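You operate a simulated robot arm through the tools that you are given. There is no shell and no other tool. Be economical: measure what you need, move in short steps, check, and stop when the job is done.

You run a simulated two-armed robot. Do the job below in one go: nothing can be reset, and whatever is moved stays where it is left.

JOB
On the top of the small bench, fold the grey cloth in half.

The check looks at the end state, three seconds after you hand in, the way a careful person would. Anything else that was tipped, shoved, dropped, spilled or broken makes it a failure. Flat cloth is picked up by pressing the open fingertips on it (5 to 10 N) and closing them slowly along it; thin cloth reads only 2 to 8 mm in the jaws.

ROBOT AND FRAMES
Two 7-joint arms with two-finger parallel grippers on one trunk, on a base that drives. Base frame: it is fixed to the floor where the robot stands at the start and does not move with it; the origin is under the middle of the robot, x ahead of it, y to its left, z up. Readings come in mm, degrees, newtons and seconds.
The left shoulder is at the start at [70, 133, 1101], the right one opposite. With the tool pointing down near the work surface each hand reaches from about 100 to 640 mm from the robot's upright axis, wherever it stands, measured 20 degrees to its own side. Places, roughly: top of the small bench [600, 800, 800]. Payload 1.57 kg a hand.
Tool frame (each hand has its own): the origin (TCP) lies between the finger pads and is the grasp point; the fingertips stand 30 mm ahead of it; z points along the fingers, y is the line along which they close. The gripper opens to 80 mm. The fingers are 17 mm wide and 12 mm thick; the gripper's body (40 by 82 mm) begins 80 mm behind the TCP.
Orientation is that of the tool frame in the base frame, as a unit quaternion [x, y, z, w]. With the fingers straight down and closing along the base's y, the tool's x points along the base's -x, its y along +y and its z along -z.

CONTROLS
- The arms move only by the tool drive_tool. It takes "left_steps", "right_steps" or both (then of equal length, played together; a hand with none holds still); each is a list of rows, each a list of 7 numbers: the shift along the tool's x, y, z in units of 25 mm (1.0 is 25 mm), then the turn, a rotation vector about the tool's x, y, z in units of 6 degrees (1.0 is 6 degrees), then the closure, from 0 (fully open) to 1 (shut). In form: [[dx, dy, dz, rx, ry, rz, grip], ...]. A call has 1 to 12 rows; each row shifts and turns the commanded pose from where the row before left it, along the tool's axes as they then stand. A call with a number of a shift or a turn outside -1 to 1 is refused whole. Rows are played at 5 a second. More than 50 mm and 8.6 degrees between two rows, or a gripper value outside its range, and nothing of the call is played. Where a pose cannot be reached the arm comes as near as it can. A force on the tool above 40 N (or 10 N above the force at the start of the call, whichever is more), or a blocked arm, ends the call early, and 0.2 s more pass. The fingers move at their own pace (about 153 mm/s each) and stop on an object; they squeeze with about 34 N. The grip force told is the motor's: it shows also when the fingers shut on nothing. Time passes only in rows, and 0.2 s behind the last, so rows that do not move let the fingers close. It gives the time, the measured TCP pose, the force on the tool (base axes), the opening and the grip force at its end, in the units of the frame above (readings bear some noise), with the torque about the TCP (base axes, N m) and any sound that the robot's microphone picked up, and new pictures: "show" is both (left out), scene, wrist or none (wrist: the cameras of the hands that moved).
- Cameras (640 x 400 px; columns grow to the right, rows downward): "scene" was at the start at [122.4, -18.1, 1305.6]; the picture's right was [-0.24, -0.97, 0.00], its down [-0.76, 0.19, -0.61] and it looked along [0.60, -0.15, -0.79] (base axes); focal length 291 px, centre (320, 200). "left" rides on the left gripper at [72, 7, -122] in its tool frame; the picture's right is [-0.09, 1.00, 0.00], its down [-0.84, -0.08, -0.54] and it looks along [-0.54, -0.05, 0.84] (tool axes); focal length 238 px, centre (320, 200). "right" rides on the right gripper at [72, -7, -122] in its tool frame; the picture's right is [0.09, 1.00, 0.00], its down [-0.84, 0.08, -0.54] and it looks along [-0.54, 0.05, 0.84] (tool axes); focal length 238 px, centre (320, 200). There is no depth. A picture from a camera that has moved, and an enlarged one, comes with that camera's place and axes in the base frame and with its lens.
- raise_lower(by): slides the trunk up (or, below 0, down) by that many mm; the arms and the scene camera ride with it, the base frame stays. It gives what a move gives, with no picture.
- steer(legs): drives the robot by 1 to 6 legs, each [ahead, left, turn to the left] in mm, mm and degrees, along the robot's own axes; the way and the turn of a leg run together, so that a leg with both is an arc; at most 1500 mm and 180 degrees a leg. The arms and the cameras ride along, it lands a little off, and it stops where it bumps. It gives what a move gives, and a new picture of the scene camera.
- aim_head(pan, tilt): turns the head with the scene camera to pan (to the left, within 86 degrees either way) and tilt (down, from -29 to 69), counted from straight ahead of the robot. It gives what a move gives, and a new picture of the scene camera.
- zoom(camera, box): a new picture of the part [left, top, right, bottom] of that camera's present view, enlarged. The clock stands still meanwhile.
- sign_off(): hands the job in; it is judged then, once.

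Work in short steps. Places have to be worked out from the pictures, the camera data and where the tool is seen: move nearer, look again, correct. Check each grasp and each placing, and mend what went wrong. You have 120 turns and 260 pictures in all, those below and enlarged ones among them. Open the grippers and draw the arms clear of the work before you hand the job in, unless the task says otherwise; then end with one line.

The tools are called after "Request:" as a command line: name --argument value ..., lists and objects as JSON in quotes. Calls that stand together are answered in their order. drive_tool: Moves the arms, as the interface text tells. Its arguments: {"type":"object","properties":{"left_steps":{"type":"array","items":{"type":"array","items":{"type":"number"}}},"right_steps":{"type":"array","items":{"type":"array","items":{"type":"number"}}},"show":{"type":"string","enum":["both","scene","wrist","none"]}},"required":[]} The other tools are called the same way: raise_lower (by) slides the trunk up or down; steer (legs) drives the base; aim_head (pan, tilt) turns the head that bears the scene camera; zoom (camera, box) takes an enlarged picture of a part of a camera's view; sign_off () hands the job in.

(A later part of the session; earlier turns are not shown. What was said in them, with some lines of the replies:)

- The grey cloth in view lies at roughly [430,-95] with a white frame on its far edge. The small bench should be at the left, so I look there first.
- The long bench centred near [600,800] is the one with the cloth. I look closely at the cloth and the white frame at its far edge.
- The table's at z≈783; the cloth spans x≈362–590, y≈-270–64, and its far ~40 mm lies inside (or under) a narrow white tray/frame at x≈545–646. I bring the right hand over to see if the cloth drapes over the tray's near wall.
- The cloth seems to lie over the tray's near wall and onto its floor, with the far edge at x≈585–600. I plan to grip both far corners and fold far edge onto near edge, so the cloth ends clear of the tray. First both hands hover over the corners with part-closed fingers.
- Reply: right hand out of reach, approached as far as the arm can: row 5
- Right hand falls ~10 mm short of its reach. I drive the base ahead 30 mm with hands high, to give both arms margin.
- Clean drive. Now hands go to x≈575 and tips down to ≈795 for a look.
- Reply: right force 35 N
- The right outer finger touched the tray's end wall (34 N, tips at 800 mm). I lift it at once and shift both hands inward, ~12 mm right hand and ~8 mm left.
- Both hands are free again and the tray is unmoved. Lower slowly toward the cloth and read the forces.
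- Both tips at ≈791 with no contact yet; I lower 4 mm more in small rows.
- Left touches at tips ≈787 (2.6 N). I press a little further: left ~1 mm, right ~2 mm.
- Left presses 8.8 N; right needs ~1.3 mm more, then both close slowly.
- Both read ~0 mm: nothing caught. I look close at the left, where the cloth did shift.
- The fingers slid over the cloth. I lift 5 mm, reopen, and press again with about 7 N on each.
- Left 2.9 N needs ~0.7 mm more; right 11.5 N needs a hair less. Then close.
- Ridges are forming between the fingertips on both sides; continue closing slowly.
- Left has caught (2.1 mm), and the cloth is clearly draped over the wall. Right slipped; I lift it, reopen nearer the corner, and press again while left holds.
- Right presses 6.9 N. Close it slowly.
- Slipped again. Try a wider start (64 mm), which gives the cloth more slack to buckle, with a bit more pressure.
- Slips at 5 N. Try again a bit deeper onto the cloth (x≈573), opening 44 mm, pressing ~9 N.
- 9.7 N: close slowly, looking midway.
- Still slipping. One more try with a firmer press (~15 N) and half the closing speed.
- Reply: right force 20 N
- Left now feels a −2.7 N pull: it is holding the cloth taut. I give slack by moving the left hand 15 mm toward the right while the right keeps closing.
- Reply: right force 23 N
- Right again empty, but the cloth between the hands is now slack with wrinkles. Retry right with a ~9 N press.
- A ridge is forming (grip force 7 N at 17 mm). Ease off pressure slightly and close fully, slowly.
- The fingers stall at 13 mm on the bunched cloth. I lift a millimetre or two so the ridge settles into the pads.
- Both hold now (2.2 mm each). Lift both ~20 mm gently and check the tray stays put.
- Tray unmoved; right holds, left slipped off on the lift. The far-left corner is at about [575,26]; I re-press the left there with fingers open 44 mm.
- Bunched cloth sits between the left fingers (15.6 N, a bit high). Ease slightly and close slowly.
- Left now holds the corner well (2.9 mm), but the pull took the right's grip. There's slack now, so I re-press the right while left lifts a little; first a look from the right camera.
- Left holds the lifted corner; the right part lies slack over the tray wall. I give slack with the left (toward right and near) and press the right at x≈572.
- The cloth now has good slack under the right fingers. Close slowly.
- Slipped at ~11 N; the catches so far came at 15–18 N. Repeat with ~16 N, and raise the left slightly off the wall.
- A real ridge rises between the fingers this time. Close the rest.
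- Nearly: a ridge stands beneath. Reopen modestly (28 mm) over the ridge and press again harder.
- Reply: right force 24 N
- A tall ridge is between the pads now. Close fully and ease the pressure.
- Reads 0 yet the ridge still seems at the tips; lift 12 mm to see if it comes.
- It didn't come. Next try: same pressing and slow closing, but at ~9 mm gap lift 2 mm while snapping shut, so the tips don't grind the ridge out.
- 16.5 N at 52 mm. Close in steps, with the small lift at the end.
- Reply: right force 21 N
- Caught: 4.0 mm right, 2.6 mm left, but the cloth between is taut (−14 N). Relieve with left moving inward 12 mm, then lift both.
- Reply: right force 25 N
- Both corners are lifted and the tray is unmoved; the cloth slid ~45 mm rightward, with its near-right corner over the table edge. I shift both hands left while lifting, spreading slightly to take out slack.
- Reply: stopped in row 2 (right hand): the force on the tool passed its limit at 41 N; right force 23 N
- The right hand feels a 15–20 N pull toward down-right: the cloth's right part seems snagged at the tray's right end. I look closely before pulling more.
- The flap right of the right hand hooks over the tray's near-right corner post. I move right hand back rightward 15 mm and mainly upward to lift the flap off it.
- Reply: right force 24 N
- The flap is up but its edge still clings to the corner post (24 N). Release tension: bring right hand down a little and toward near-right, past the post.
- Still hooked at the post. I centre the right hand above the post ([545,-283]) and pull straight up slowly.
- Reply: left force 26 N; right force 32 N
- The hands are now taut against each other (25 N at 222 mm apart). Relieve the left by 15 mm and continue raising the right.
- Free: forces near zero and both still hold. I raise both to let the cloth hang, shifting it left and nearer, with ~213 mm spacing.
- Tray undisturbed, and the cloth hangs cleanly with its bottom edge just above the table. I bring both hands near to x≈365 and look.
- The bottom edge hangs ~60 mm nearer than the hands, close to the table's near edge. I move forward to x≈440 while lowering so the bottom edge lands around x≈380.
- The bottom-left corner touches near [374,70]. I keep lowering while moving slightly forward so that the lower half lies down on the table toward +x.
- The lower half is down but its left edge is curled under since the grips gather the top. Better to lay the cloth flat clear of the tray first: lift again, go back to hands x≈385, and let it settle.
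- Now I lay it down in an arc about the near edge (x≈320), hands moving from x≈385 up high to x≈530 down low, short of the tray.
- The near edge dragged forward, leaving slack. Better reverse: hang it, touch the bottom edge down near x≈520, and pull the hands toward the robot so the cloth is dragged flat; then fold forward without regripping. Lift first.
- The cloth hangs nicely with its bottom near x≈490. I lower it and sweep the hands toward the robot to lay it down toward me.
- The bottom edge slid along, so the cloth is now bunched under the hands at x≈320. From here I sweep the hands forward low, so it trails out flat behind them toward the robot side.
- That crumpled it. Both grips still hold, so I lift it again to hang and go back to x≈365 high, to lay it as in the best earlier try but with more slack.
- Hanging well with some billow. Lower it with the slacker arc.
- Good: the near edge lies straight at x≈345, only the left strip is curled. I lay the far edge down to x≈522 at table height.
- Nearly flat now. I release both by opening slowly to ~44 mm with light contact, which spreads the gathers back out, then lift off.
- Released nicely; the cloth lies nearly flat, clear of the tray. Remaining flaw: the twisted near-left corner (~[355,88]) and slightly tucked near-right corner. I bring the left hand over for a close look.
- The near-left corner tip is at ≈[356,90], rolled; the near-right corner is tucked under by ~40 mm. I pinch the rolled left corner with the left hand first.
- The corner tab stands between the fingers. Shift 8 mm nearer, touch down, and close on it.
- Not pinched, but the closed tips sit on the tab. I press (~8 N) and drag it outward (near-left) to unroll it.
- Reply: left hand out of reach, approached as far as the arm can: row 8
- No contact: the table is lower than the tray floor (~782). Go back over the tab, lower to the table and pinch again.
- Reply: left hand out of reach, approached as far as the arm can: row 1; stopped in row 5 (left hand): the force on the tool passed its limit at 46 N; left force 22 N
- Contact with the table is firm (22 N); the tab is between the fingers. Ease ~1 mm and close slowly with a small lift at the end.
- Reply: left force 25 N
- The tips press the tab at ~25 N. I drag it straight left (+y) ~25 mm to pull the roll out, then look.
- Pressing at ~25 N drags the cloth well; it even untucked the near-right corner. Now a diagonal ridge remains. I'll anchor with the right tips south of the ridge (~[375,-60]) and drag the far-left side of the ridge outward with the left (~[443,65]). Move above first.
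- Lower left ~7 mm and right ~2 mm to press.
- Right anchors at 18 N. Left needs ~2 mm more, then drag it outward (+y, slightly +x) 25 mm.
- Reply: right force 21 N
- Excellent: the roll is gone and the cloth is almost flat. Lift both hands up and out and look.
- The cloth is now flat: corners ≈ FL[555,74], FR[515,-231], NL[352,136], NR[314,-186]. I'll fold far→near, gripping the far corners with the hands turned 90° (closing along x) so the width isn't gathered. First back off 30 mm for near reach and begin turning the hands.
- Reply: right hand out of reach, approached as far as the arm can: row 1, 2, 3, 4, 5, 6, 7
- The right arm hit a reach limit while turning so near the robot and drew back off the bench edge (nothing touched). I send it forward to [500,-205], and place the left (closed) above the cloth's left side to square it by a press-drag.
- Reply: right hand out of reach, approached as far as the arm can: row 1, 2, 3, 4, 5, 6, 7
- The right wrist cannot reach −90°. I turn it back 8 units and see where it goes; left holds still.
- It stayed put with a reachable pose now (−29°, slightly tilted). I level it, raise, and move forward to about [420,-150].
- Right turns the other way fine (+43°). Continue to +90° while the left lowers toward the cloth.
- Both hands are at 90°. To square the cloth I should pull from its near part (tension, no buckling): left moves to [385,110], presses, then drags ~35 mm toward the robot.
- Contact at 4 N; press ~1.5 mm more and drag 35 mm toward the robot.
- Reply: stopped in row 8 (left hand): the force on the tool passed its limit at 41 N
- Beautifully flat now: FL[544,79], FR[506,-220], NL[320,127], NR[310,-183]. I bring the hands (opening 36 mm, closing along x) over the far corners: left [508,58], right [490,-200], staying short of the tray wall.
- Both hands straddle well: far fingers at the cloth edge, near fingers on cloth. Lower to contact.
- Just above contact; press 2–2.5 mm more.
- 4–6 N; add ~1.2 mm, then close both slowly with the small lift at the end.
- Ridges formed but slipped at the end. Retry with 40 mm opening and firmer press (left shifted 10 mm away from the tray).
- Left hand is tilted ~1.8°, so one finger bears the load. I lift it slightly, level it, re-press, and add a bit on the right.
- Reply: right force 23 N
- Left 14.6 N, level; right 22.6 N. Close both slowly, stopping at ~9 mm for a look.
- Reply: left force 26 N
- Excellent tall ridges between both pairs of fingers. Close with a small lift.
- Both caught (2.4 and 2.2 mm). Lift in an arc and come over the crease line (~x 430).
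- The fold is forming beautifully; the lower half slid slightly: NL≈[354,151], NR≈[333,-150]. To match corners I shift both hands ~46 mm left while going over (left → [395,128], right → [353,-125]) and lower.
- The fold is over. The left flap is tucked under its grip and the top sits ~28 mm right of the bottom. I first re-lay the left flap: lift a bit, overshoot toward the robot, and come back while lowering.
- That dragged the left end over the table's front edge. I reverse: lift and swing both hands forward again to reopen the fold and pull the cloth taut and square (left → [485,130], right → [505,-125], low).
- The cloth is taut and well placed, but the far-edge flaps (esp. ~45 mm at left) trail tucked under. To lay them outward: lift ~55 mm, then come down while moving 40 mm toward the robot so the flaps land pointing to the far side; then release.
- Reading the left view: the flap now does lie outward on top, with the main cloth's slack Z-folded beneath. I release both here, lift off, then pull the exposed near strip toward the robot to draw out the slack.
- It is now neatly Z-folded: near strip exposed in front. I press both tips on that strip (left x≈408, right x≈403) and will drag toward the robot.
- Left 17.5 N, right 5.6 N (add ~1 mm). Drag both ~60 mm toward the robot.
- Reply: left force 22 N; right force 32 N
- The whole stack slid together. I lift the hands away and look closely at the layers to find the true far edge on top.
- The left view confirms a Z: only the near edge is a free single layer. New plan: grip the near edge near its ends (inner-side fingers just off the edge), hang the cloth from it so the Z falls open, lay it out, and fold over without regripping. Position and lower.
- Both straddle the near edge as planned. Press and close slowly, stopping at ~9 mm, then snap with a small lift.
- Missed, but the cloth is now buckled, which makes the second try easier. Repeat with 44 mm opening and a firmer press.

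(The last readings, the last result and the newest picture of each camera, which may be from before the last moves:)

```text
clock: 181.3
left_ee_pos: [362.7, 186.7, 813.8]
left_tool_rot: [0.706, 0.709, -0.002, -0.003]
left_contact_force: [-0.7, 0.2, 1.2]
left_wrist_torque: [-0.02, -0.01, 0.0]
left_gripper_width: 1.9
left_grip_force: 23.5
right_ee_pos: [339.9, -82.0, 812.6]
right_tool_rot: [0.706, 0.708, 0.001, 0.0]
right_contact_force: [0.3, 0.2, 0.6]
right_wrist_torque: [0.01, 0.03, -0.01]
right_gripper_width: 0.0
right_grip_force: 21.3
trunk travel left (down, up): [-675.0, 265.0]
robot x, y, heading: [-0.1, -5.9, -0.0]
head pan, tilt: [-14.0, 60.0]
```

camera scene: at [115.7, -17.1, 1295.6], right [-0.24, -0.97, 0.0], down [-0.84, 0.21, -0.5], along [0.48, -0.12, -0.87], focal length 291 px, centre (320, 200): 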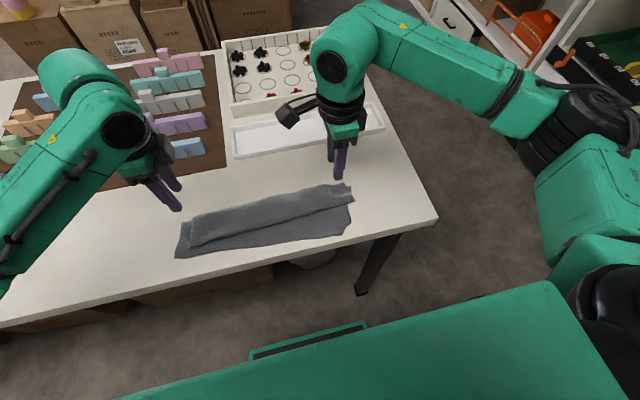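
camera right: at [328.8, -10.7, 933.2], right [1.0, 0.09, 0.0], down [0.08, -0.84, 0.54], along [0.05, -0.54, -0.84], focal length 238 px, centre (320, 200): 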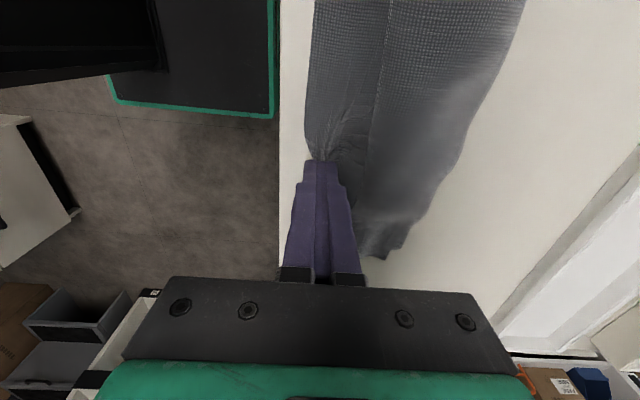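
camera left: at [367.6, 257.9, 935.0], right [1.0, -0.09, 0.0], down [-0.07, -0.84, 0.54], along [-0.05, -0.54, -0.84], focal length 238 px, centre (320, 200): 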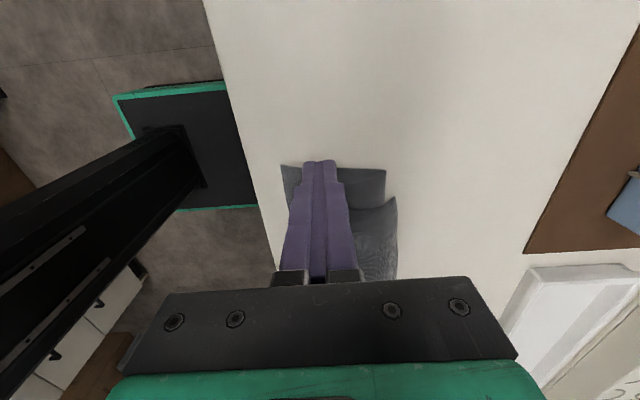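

Left caught (1.9 mm). Right was pressed too lightly; repeat it ~1.7 mm deeper while the left holds.

Request:
drive_tool --right_steps '[[0, 0, -0.15, 0, 0, 0, 1], [0, 0, 0, 0, 0, 0, 0.45], [0, 0, 0, 0, 0, 0, 0.45], [0, 0, 0.18, 0, 0, 0, 0.45], [0, 0, 0.08, 0, 0, 0, 0.45], [0, 0, 0.06, 0, 0, 0, 0.45], [0, 0, 0, 0, 0, 0, 0.45]]' --show "none"

Request:
drive_tool --right_steps '[[0, 0, 0, 0, 0, 0, 0.5], [0, 0, 0, 0, 0, 0, 0.55], [0, 0, 0, 0, 0, 0, 0.6], [0, 0, 0, 0, 0, 0, 0.65], [0, 0, 0, 0, 0, 0, 0.7], [0, 0, 0, 0, 0, 0, 0.75], [0, 0, 0, 0, 0, 0, 0.8], [0, 0, 0, 0, 0, 0, 0.85], [0, 0, -0.03, 0, 0, 0, 0.92], [0, 0, -0.04, 0, 0, 0, 1], [0, 0, -0.03, 0, 0, 0, 1], [0, 0, 0, 0, 0, 0, 1]]' --show "scene"

```text
clock: 182.9
left_ee_pos: [362.3, 184.9, 813.7]
left_tool_rot: [0.706, 0.708, -0.002, -0.001]
left_contact_force: [-0.6, -0.1, 0.1]
left_wrist_torque: [0.01, -0.01, 0.0]
left_gripper_width: 2.0
left_grip_force: 23.8
right_ee_pos: [338.0, -82.5, 810.8]
right_tool_rot: [0.706, 0.708, 0.001, 0.0]
right_contact_force: [1.6, -4.1, 17.0]
right_wrist_torque: [-0.11, -0.45, -0.1]
right_gripper_width: 44.5
right_grip_force: 0.5
trunk travel left (down, up): [-675.0, 265.0]
robot x, y, heading: [-0.6, -1.2, -0.2]
head pan, tilt: [-14.0, 60.0]
```

```text
clock: 185.6
left_ee_pos: [360.6, 186.2, 813.7]
left_tool_rot: [0.706, 0.709, -0.001, -0.002]
left_contact_force: [0.2, 0.1, -0.5]
left_wrist_torque: [0.01, 0.0, -0.02]
left_gripper_width: 1.8
left_grip_force: 22.9
right_ee_pos: [337.3, -80.5, 811.3]
right_tool_rot: [0.706, 0.709, 0.001, 0.0]
right_contact_force: [-0.1, -1.6, 17.5]
right_wrist_torque: [0.01, -0.15, -0.03]
right_gripper_width: 6.9
right_grip_force: 26.6
trunk travel left (down, up): [-675.0, 265.0]
robot x, y, heading: [-0.2, -4.4, -0.2]
head pan, tilt: [-14.0, 60.0]
camera scene: at [112.5, -16.2, 1295.9], right [-0.24, -0.97, 0.0], down [-0.84, 0.21, -0.5], along [0.49, -0.12, -0.87], focal length 291 px, centre (320, 200)
```

scene: 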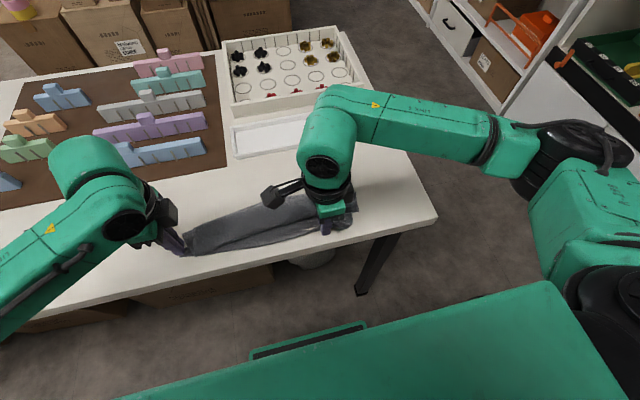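

Both hold the near edge (1.8 and 6.9 mm). Lift straight up to hang so the Z falls open.

Request:
drive_tool --left_steps '[[0, 0, -0.4, 0, 0, 0, 1], [0, 0, -0.6, 0, 0, 0, 1], [-0.1, 0, -0.9, 0, 0, 0, 1], [-0.1, 0, -0.95, 0, 0, 0, 1], [-0.1, 0, -0.95, 0, 0, 0, 1], [-0.1, 0, -0.95, 0, 0, 0, 1], [-0.1, 0, -0.95, 0, 0, 0, 1], [-0.1, 0, -0.95, 0, 0, 0, 1], [-0.1, 0, -0.95, 0, 0, 0, 1], [-0.1, 0, -0.95, 0, 0, 0, 1], [-0.1, 0, -0.95, 0, 0, 0, 1], [0, 0, 0, 0, 0, 0, 1]]' --right_steps '[[0, 0, -0.4, 0, 0, 0, 1], [0, 0, -0.6, 0, 0, 0, 1], [-0.1, 0.11, -0.9, 0, 0, 0, 1], [-0.1, 0.11, -0.95, 0, 0, 0, 1], [-0.1, 0.11, -0.95, 0, 0, 0, 1], [-0.1, 0.11, -0.95, 0, 0, 0, 1], [-0.1, 0.11, -0.95, 0, 0, 0, 1], [-0.1, 0.11, -0.95, 0, 0, 0, 1], [-0.1, 0.11, -0.95, 0, 0, 0, 1], [-0.1, 0.11, -0.95, 0, 0, 0, 1], [-0.1, 0.11, -0.95, 0, 0, 0, 1], [0, 0, 0, 0, 0, 0, 1]]' --show "scene"

```text
clock: 188.2
left_ee_pos: [365.1, 163.7, 1051.2]
left_tool_rot: [0.706, 0.708, -0.002, -0.003]
left_contact_force: [-0.2, -0.6, -1.3]
left_wrist_torque: [0.01, -0.01, -0.03]
left_gripper_width: 1.6
left_grip_force: 23.3
right_ee_pos: [363.6, -105.5, 1048.7]
right_tool_rot: [0.706, 0.708, 0.0, 0.0]
right_contact_force: [0.8, 0.2, -0.7]
right_wrist_torque: [0.0, 0.02, 0.0]
right_gripper_width: 1.9
right_grip_force: 23.4
trunk travel left (down, up): [-675.0, 265.0]
robot x, y, heading: [2.2, 2.8, -0.0]
head pan, tilt: [-14.0, 60.0]
camera scene: at [114.9, -16.1, 1295.7], right [-0.24, -0.97, 0.0], down [-0.84, 0.21, -0.5], along [0.48, -0.12, -0.87], focal length 291 px, centre (320, 200)
```

scene: 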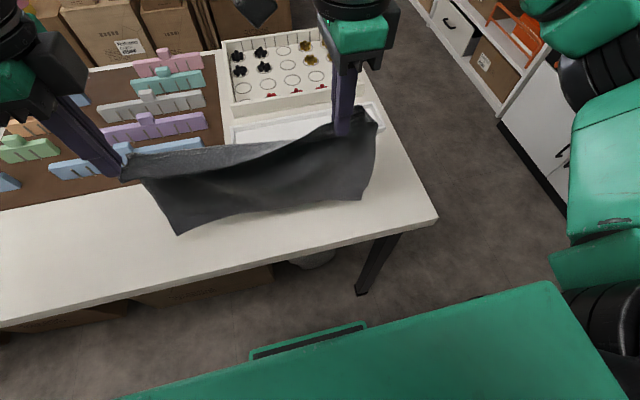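

Superb: hanging open and smooth from the near edge. I lower it with a forward sweep so the lower half lies down from x≈345.

Request:
drive_tool --left_steps '[[0, 0.06, 0.5, 0, 0, 0, 1], [0, 0.06, 0.5, 0, 0, 0, 1], [0, 0.06, 0.5, 0, 0, 0, 1], [0, 0.06, 0.5, 0, 0, 0, 1], [0, 0.6, 0.47, 0, 0, 0, 1], [0, 0.6, 0.47, 0, 0, 0, 1], [0, 0.6, 0.47, 0, 0, 0, 1], [0, 0.7, 0.7, 0, 0, 0, 1], [0, 0.7, 0.7, 0, 0, 0, 1], [0, 0.4, 0.6, 0, 0, 0, 1], [0, 0.4, 0.6, 0, 0, 0, 1], [0, 0, 0, 0, 0, 0, 1]]' --right_steps '[[0, 0.06, 0.5, 0, 0, 0, 1], [0, 0.06, 0.5, 0, 0, 0, 1], [0, 0.06, 0.5, 0, 0, 0, 1], [0, 0.06, 0.5, 0, 0, 0, 1], [0, 0.6, 0.47, 0, 0, 0, 1], [0, 0.6, 0.47, 0, 0, 0, 1], [0, 0.6, 0.47, 0, 0, 0, 1], [0, 0.7, 0.7, 0, 0, 0, 1], [0, 0.7, 0.7, 0, 0, 0, 1], [0, 0.4, 0.6, 0, 0, 0, 1], [0, 0.4, 0.6, 0, 0, 0, 1], [0, 0, 0, 0, 0, 0, 1]]' --show "scene"

Request:
zoom --camera "scene" --box '[150, 110, 390, 290]'

```text
clock: 190.8
left_ee_pos: [470.6, 163.9, 899.3]
left_tool_rot: [0.705, 0.709, -0.002, -0.001]
left_contact_force: [0.0, -0.5, -1.8]
left_wrist_torque: [0.01, 0.02, 0.01]
left_gripper_width: 1.9
left_grip_force: 24.2
right_ee_pos: [471.1, -103.6, 899.5]
right_tool_rot: [0.707, 0.707, 0.001, 0.001]
right_contact_force: [1.0, -0.4, 0.1]
right_wrist_torque: [0.01, -0.01, 0.02]
right_gripper_width: 2.1
right_grip_force: 24.2
trunk travel left (down, up): [-675.0, 265.0]
robot x, y, heading: [0.0, -2.7, -0.3]
head pan, tilt: [-14.0, 60.0]
camera scene: at [113.9, -16.3, 1295.8], right [-0.24, -0.97, 0.0], down [-0.84, 0.21, -0.5], along [0.49, -0.12, -0.87], focal length 291 px, centre (320, 200)
```

scene: 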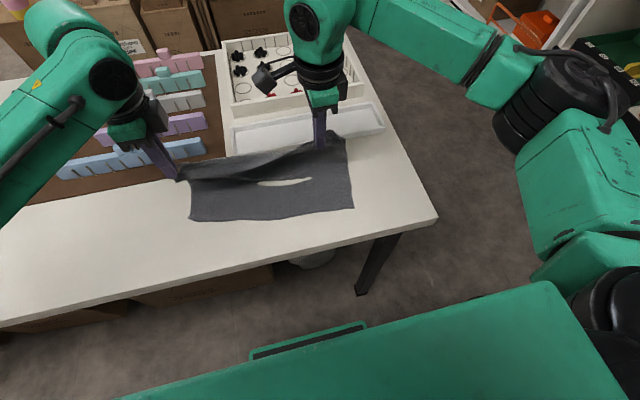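

```text
2.22 times, centred on (270, 200) of scene
camera zoom: at [113.9, -16.3, 1295.8], right [-0.24, -0.97, 0.0], down [-0.84, 0.21, -0.5], along [0.49, -0.12, -0.87], focal length 647 px, centre (431, 200)
```

zoom: 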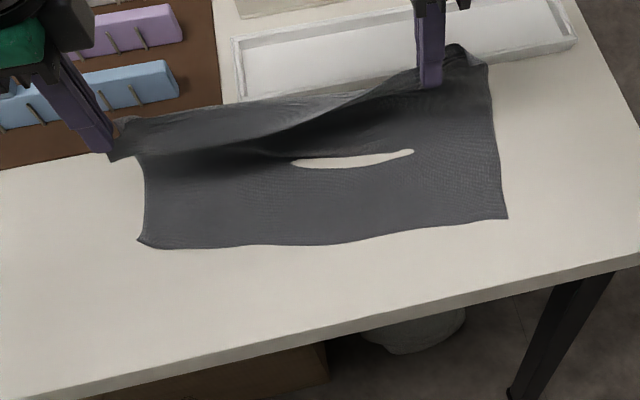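

Excellent: full-width, smooth, hands already above. Lower edge: BL[421,171], BR[369,-147]. I bring the held edge down onto it: left → [434,157], right → [392,-100], lowering to the cloth.

Request:
drive_tool --left_steps '[[0, -0.15, 0.3, 0, 0, 0, 1], [0, -0.2, 0.4, 0, 0, 0, 1], [-0.05, -0.2, 0.45, 0, 0, 0, 1], [-0.05, -0.2, 0.45, 0, 0, 0, 1], [-0.05, -0.2, 0.45, 0, 0, 0, 1], [-0.05, -0.25, 0.45, 0, 0, 0, 1], [-0.05, -0.24, 0.45, 0, 0, 0, 1], [0, 0, 0.15, 0, 0, 0, 1], [0, 0, 0, 0, 0, 0, 1]]' --right_steps '[[0, -0.4, 0.3, 0, 0, 0, 1], [0, -0.45, 0.4, 0, 0, 0, 1], [0.03, -0.45, 0.45, 0, 0, 0, 1], [0.03, -0.45, 0.45, 0, 0, 0, 1], [0.03, -0.45, 0.45, 0, 0, 0, 1], [0.03, -0.48, 0.45, 0, 0, 0, 1], [0.03, -0.48, 0.45, 0, 0, 0, 1], [0, 0, 0.15, 0, 0, 0, 1], [0, 0, 0, 0, 0, 0, 1]]' --show "scene"

Request:
zoom --camera "scene" --box '[150, 110, 390, 290]'

```text
clock: 192.8
left_ee_pos: [432.8, 158.4, 822.7]
left_tool_rot: [0.706, 0.708, -0.002, -0.002]
left_contact_force: [-0.3, -0.2, -0.1]
left_wrist_torque: [0.01, 0.0, -0.01]
left_gripper_width: 1.9
left_grip_force: 23.3
right_ee_pos: [392.4, -100.8, 821.9]
right_tool_rot: [0.707, 0.707, 0.001, 0.0]
right_contact_force: [-1.0, 0.2, 1.4]
right_wrist_torque: [0.02, 0.0, 0.0]
right_gripper_width: 2.1
right_grip_force: 23.3
trunk travel left (down, up): [-675.0, 265.0]
robot x, y, heading: [0.4, 3.2, -0.2]
head pan, tilt: [-14.0, 60.0]
camera scene: at [114.2, -16.4, 1295.8], right [-0.24, -0.97, 0.0], down [-0.84, 0.21, -0.5], along [0.49, -0.12, -0.87], focal length 291 px, centre (320, 200)
```

scene: 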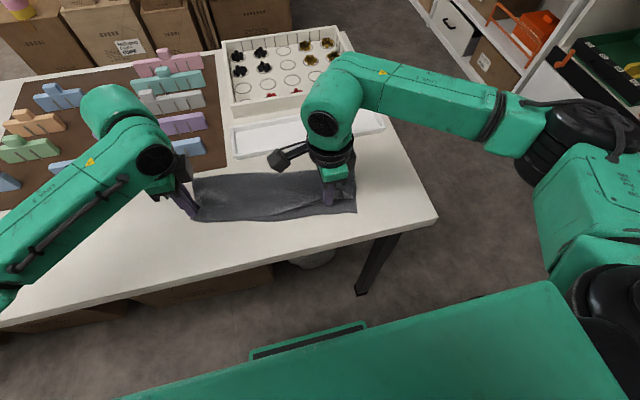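

```text
2.22 times, centred on (270, 200) of scene
camera zoom: at [114.2, -16.4, 1295.8], right [-0.24, -0.97, 0.0], down [-0.84, 0.21, -0.5], along [0.49, -0.12, -0.87], focal length 647 px, centre (431, 200)
```

zoom: 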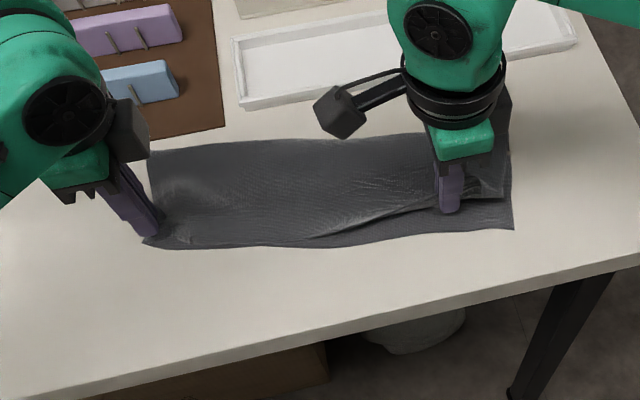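

Wonderful — folded in half with edges nearly matching; only the right end is ~20 mm short. I slide the right hand 16 mm toward the robot, then lower, open gently, and lift off.

Request:
drive_tool --left_steps '[[0, 0, 0, 0, 0, 0, 1], [0, 0, 0, 0, 0, 0, 1], [0, 0, 0, 0, 0, 0, 1], [0, 0, 0.15, 0, 0, 0, 1], [0, 0, 0.05, 0, 0, 0, 0.9], [0, 0, 0, 0, 0, 0, 0.8], [0, 0, 0, 0, 0, 0, 0.7], [0, 0, 0, 0, 0, 0, 0.6], [0, 0, -0.4, 0, 0, 0, 0.6], [0, 0, -0.9, 0, 0, 0, 0.6], [0.3, 0, -0.9, 0, 0, 0, 0.6], [0.9, 0, -0.5, 0, 0, 0, 0.6]]' --right_steps '[[0, -0.2, -0.1, 0, 0, 0, 1], [0, -0.25, 0, 0, 0, 0, 1], [0, -0.2, 0.1, 0, 0, 0, 1], [0, 0, 0.1, 0, 0, 0, 1], [0, 0, 0.03, 0, 0, 0, 0.9], [0, 0, 0, 0, 0, 0, 0.8], [0, 0, 0, 0, 0, 0, 0.7], [0, 0, 0, 0, 0, 0, 0.6], [0, 0, -0.4, 0, 0, 0, 0.6], [0, 0, -0.9, 0, 0, 0, 0.6], [-0.3, 0.3, -0.9, 0, 0, 0, 0.6], [-0.9, 0.3, -0.5, 0, 0, 0, 0.6]]' --show "scene"

Request:
zoom --camera "scene" --box '[150, 110, 390, 290]'

```text
clock: 195.3
left_ee_pos: [434.1, 188.7, 885.2]
left_tool_rot: [0.706, 0.709, -0.002, -0.002]
left_contact_force: [-0.4, 0.6, 0.5]
left_wrist_torque: [-0.01, -0.05, 0.0]
left_gripper_width: 32.2
left_grip_force: 0.1
right_ee_pos: [391.8, -131.7, 887.0]
right_tool_rot: [0.706, 0.708, 0.001, 0.001]
right_contact_force: [-0.3, 0.3, 0.0]
right_wrist_torque: [0.05, -0.04, -0.01]
right_gripper_width: 31.8
right_grip_force: 0.0
trunk travel left (down, up): [-675.0, 265.0]
robot x, y, heading: [1.1, 3.6, 0.0]
head pan, tilt: [-14.0, 60.0]
camera scene: at [113.6, -16.5, 1295.8], right [-0.24, -0.97, 0.0], down [-0.84, 0.21, -0.5], along [0.49, -0.12, -0.87], focal length 291 px, centre (320, 200)
```

scene: 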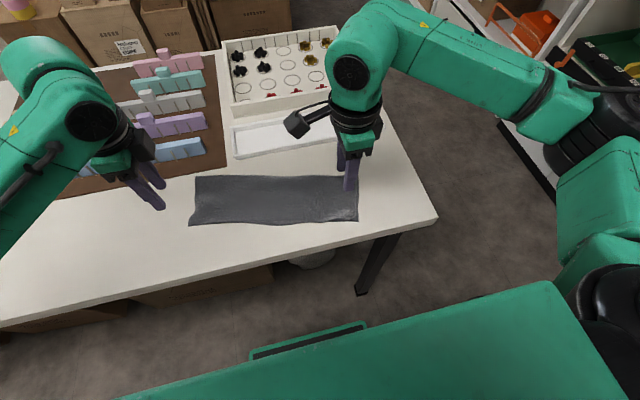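

```text
2.22 times, centred on (270, 200) of scene
camera zoom: at [113.6, -16.5, 1295.8], right [-0.24, -0.97, 0.0], down [-0.84, 0.21, -0.5], along [0.49, -0.12, -0.87], focal length 647 px, centre (431, 200)
```

zoom: 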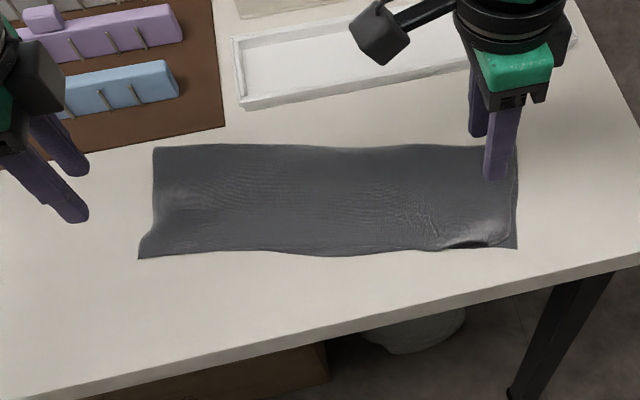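

A neat half fold with edges matching. I open the grippers and draw both arms clear and up, then check.

Request:
drive_tool --left_steps '[[0.5, 0, -0.9, 0, 0, 0, 0], [0.8, 0, -0.9, 0, 0, 0, 0], [0.8, 0, -0.5, 0, 0, 0, 0], [0.8, 0, 0, 0, 0, 0, 0]]' --right_steps '[[-0.2, 0.2, -0.9, 0, 0, 0, 0], [-0.8, 0.3, -0.9, 0, 0, 0, 0], [-0.9, 0.3, -0.5, 0, 0, 0, 0], [-0.9, 0.3, 0, 0, 0, 0, 0]]' --show "scene"

Request:
zoom --camera "scene" --box '[150, 80, 420, 280]'

```text
clock: 196.3
left_ee_pos: [434.7, 261.0, 943.4]
left_tool_rot: [0.706, 0.708, -0.002, -0.002]
left_contact_force: [-0.4, 0.0, 0.3]
left_wrist_torque: [-0.02, -0.02, 0.04]
left_gripper_width: 80.0
left_grip_force: 0.0
right_ee_pos: [417.3, -200.6, 944.3]
right_tool_rot: [0.706, 0.708, 0.001, 0.0]
right_contact_force: [-0.6, 0.5, 0.5]
right_wrist_torque: [-0.02, 0.01, 0.0]
right_gripper_width: 79.7
right_grip_force: 0.0
trunk travel left (down, up): [-675.0, 265.0]
robot x, y, heading: [0.4, -0.3, -0.3]
head pan, tilt: [-14.0, 60.0]
camera scene: at [114.1, -16.4, 1295.8], right [-0.24, -0.97, 0.0], down [-0.84, 0.21, -0.5], along [0.49, -0.12, -0.87], focal length 291 px, centre (320, 200)
```

scene: 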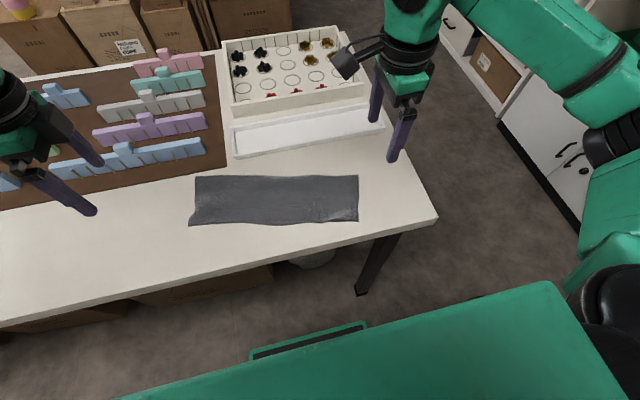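

```text
2.00 times, centred on (285, 180) of scene
camera zoom: at [114.1, -16.4, 1295.8], right [-0.24, -0.97, 0.0], down [-0.84, 0.21, -0.5], along [0.49, -0.12, -0.87], focal length 583 px, centre (390, 240)
```

zoom: 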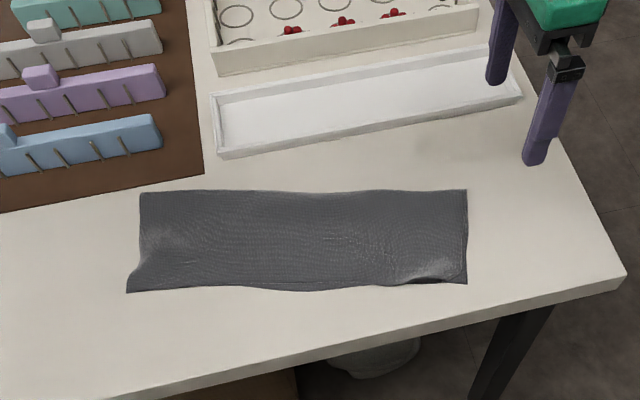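

The cloth is folded neatly in half, the tray and the other items are where they began, and the hands are open and clear of the work. I hand in.

Request:
sign_off

```text
The job is handed in.
```

The grey cloth is folded in half on top of the small bench, with its edges nearly matching. The last pictures show nothing else moved, and both grippers are open and clear of the work.
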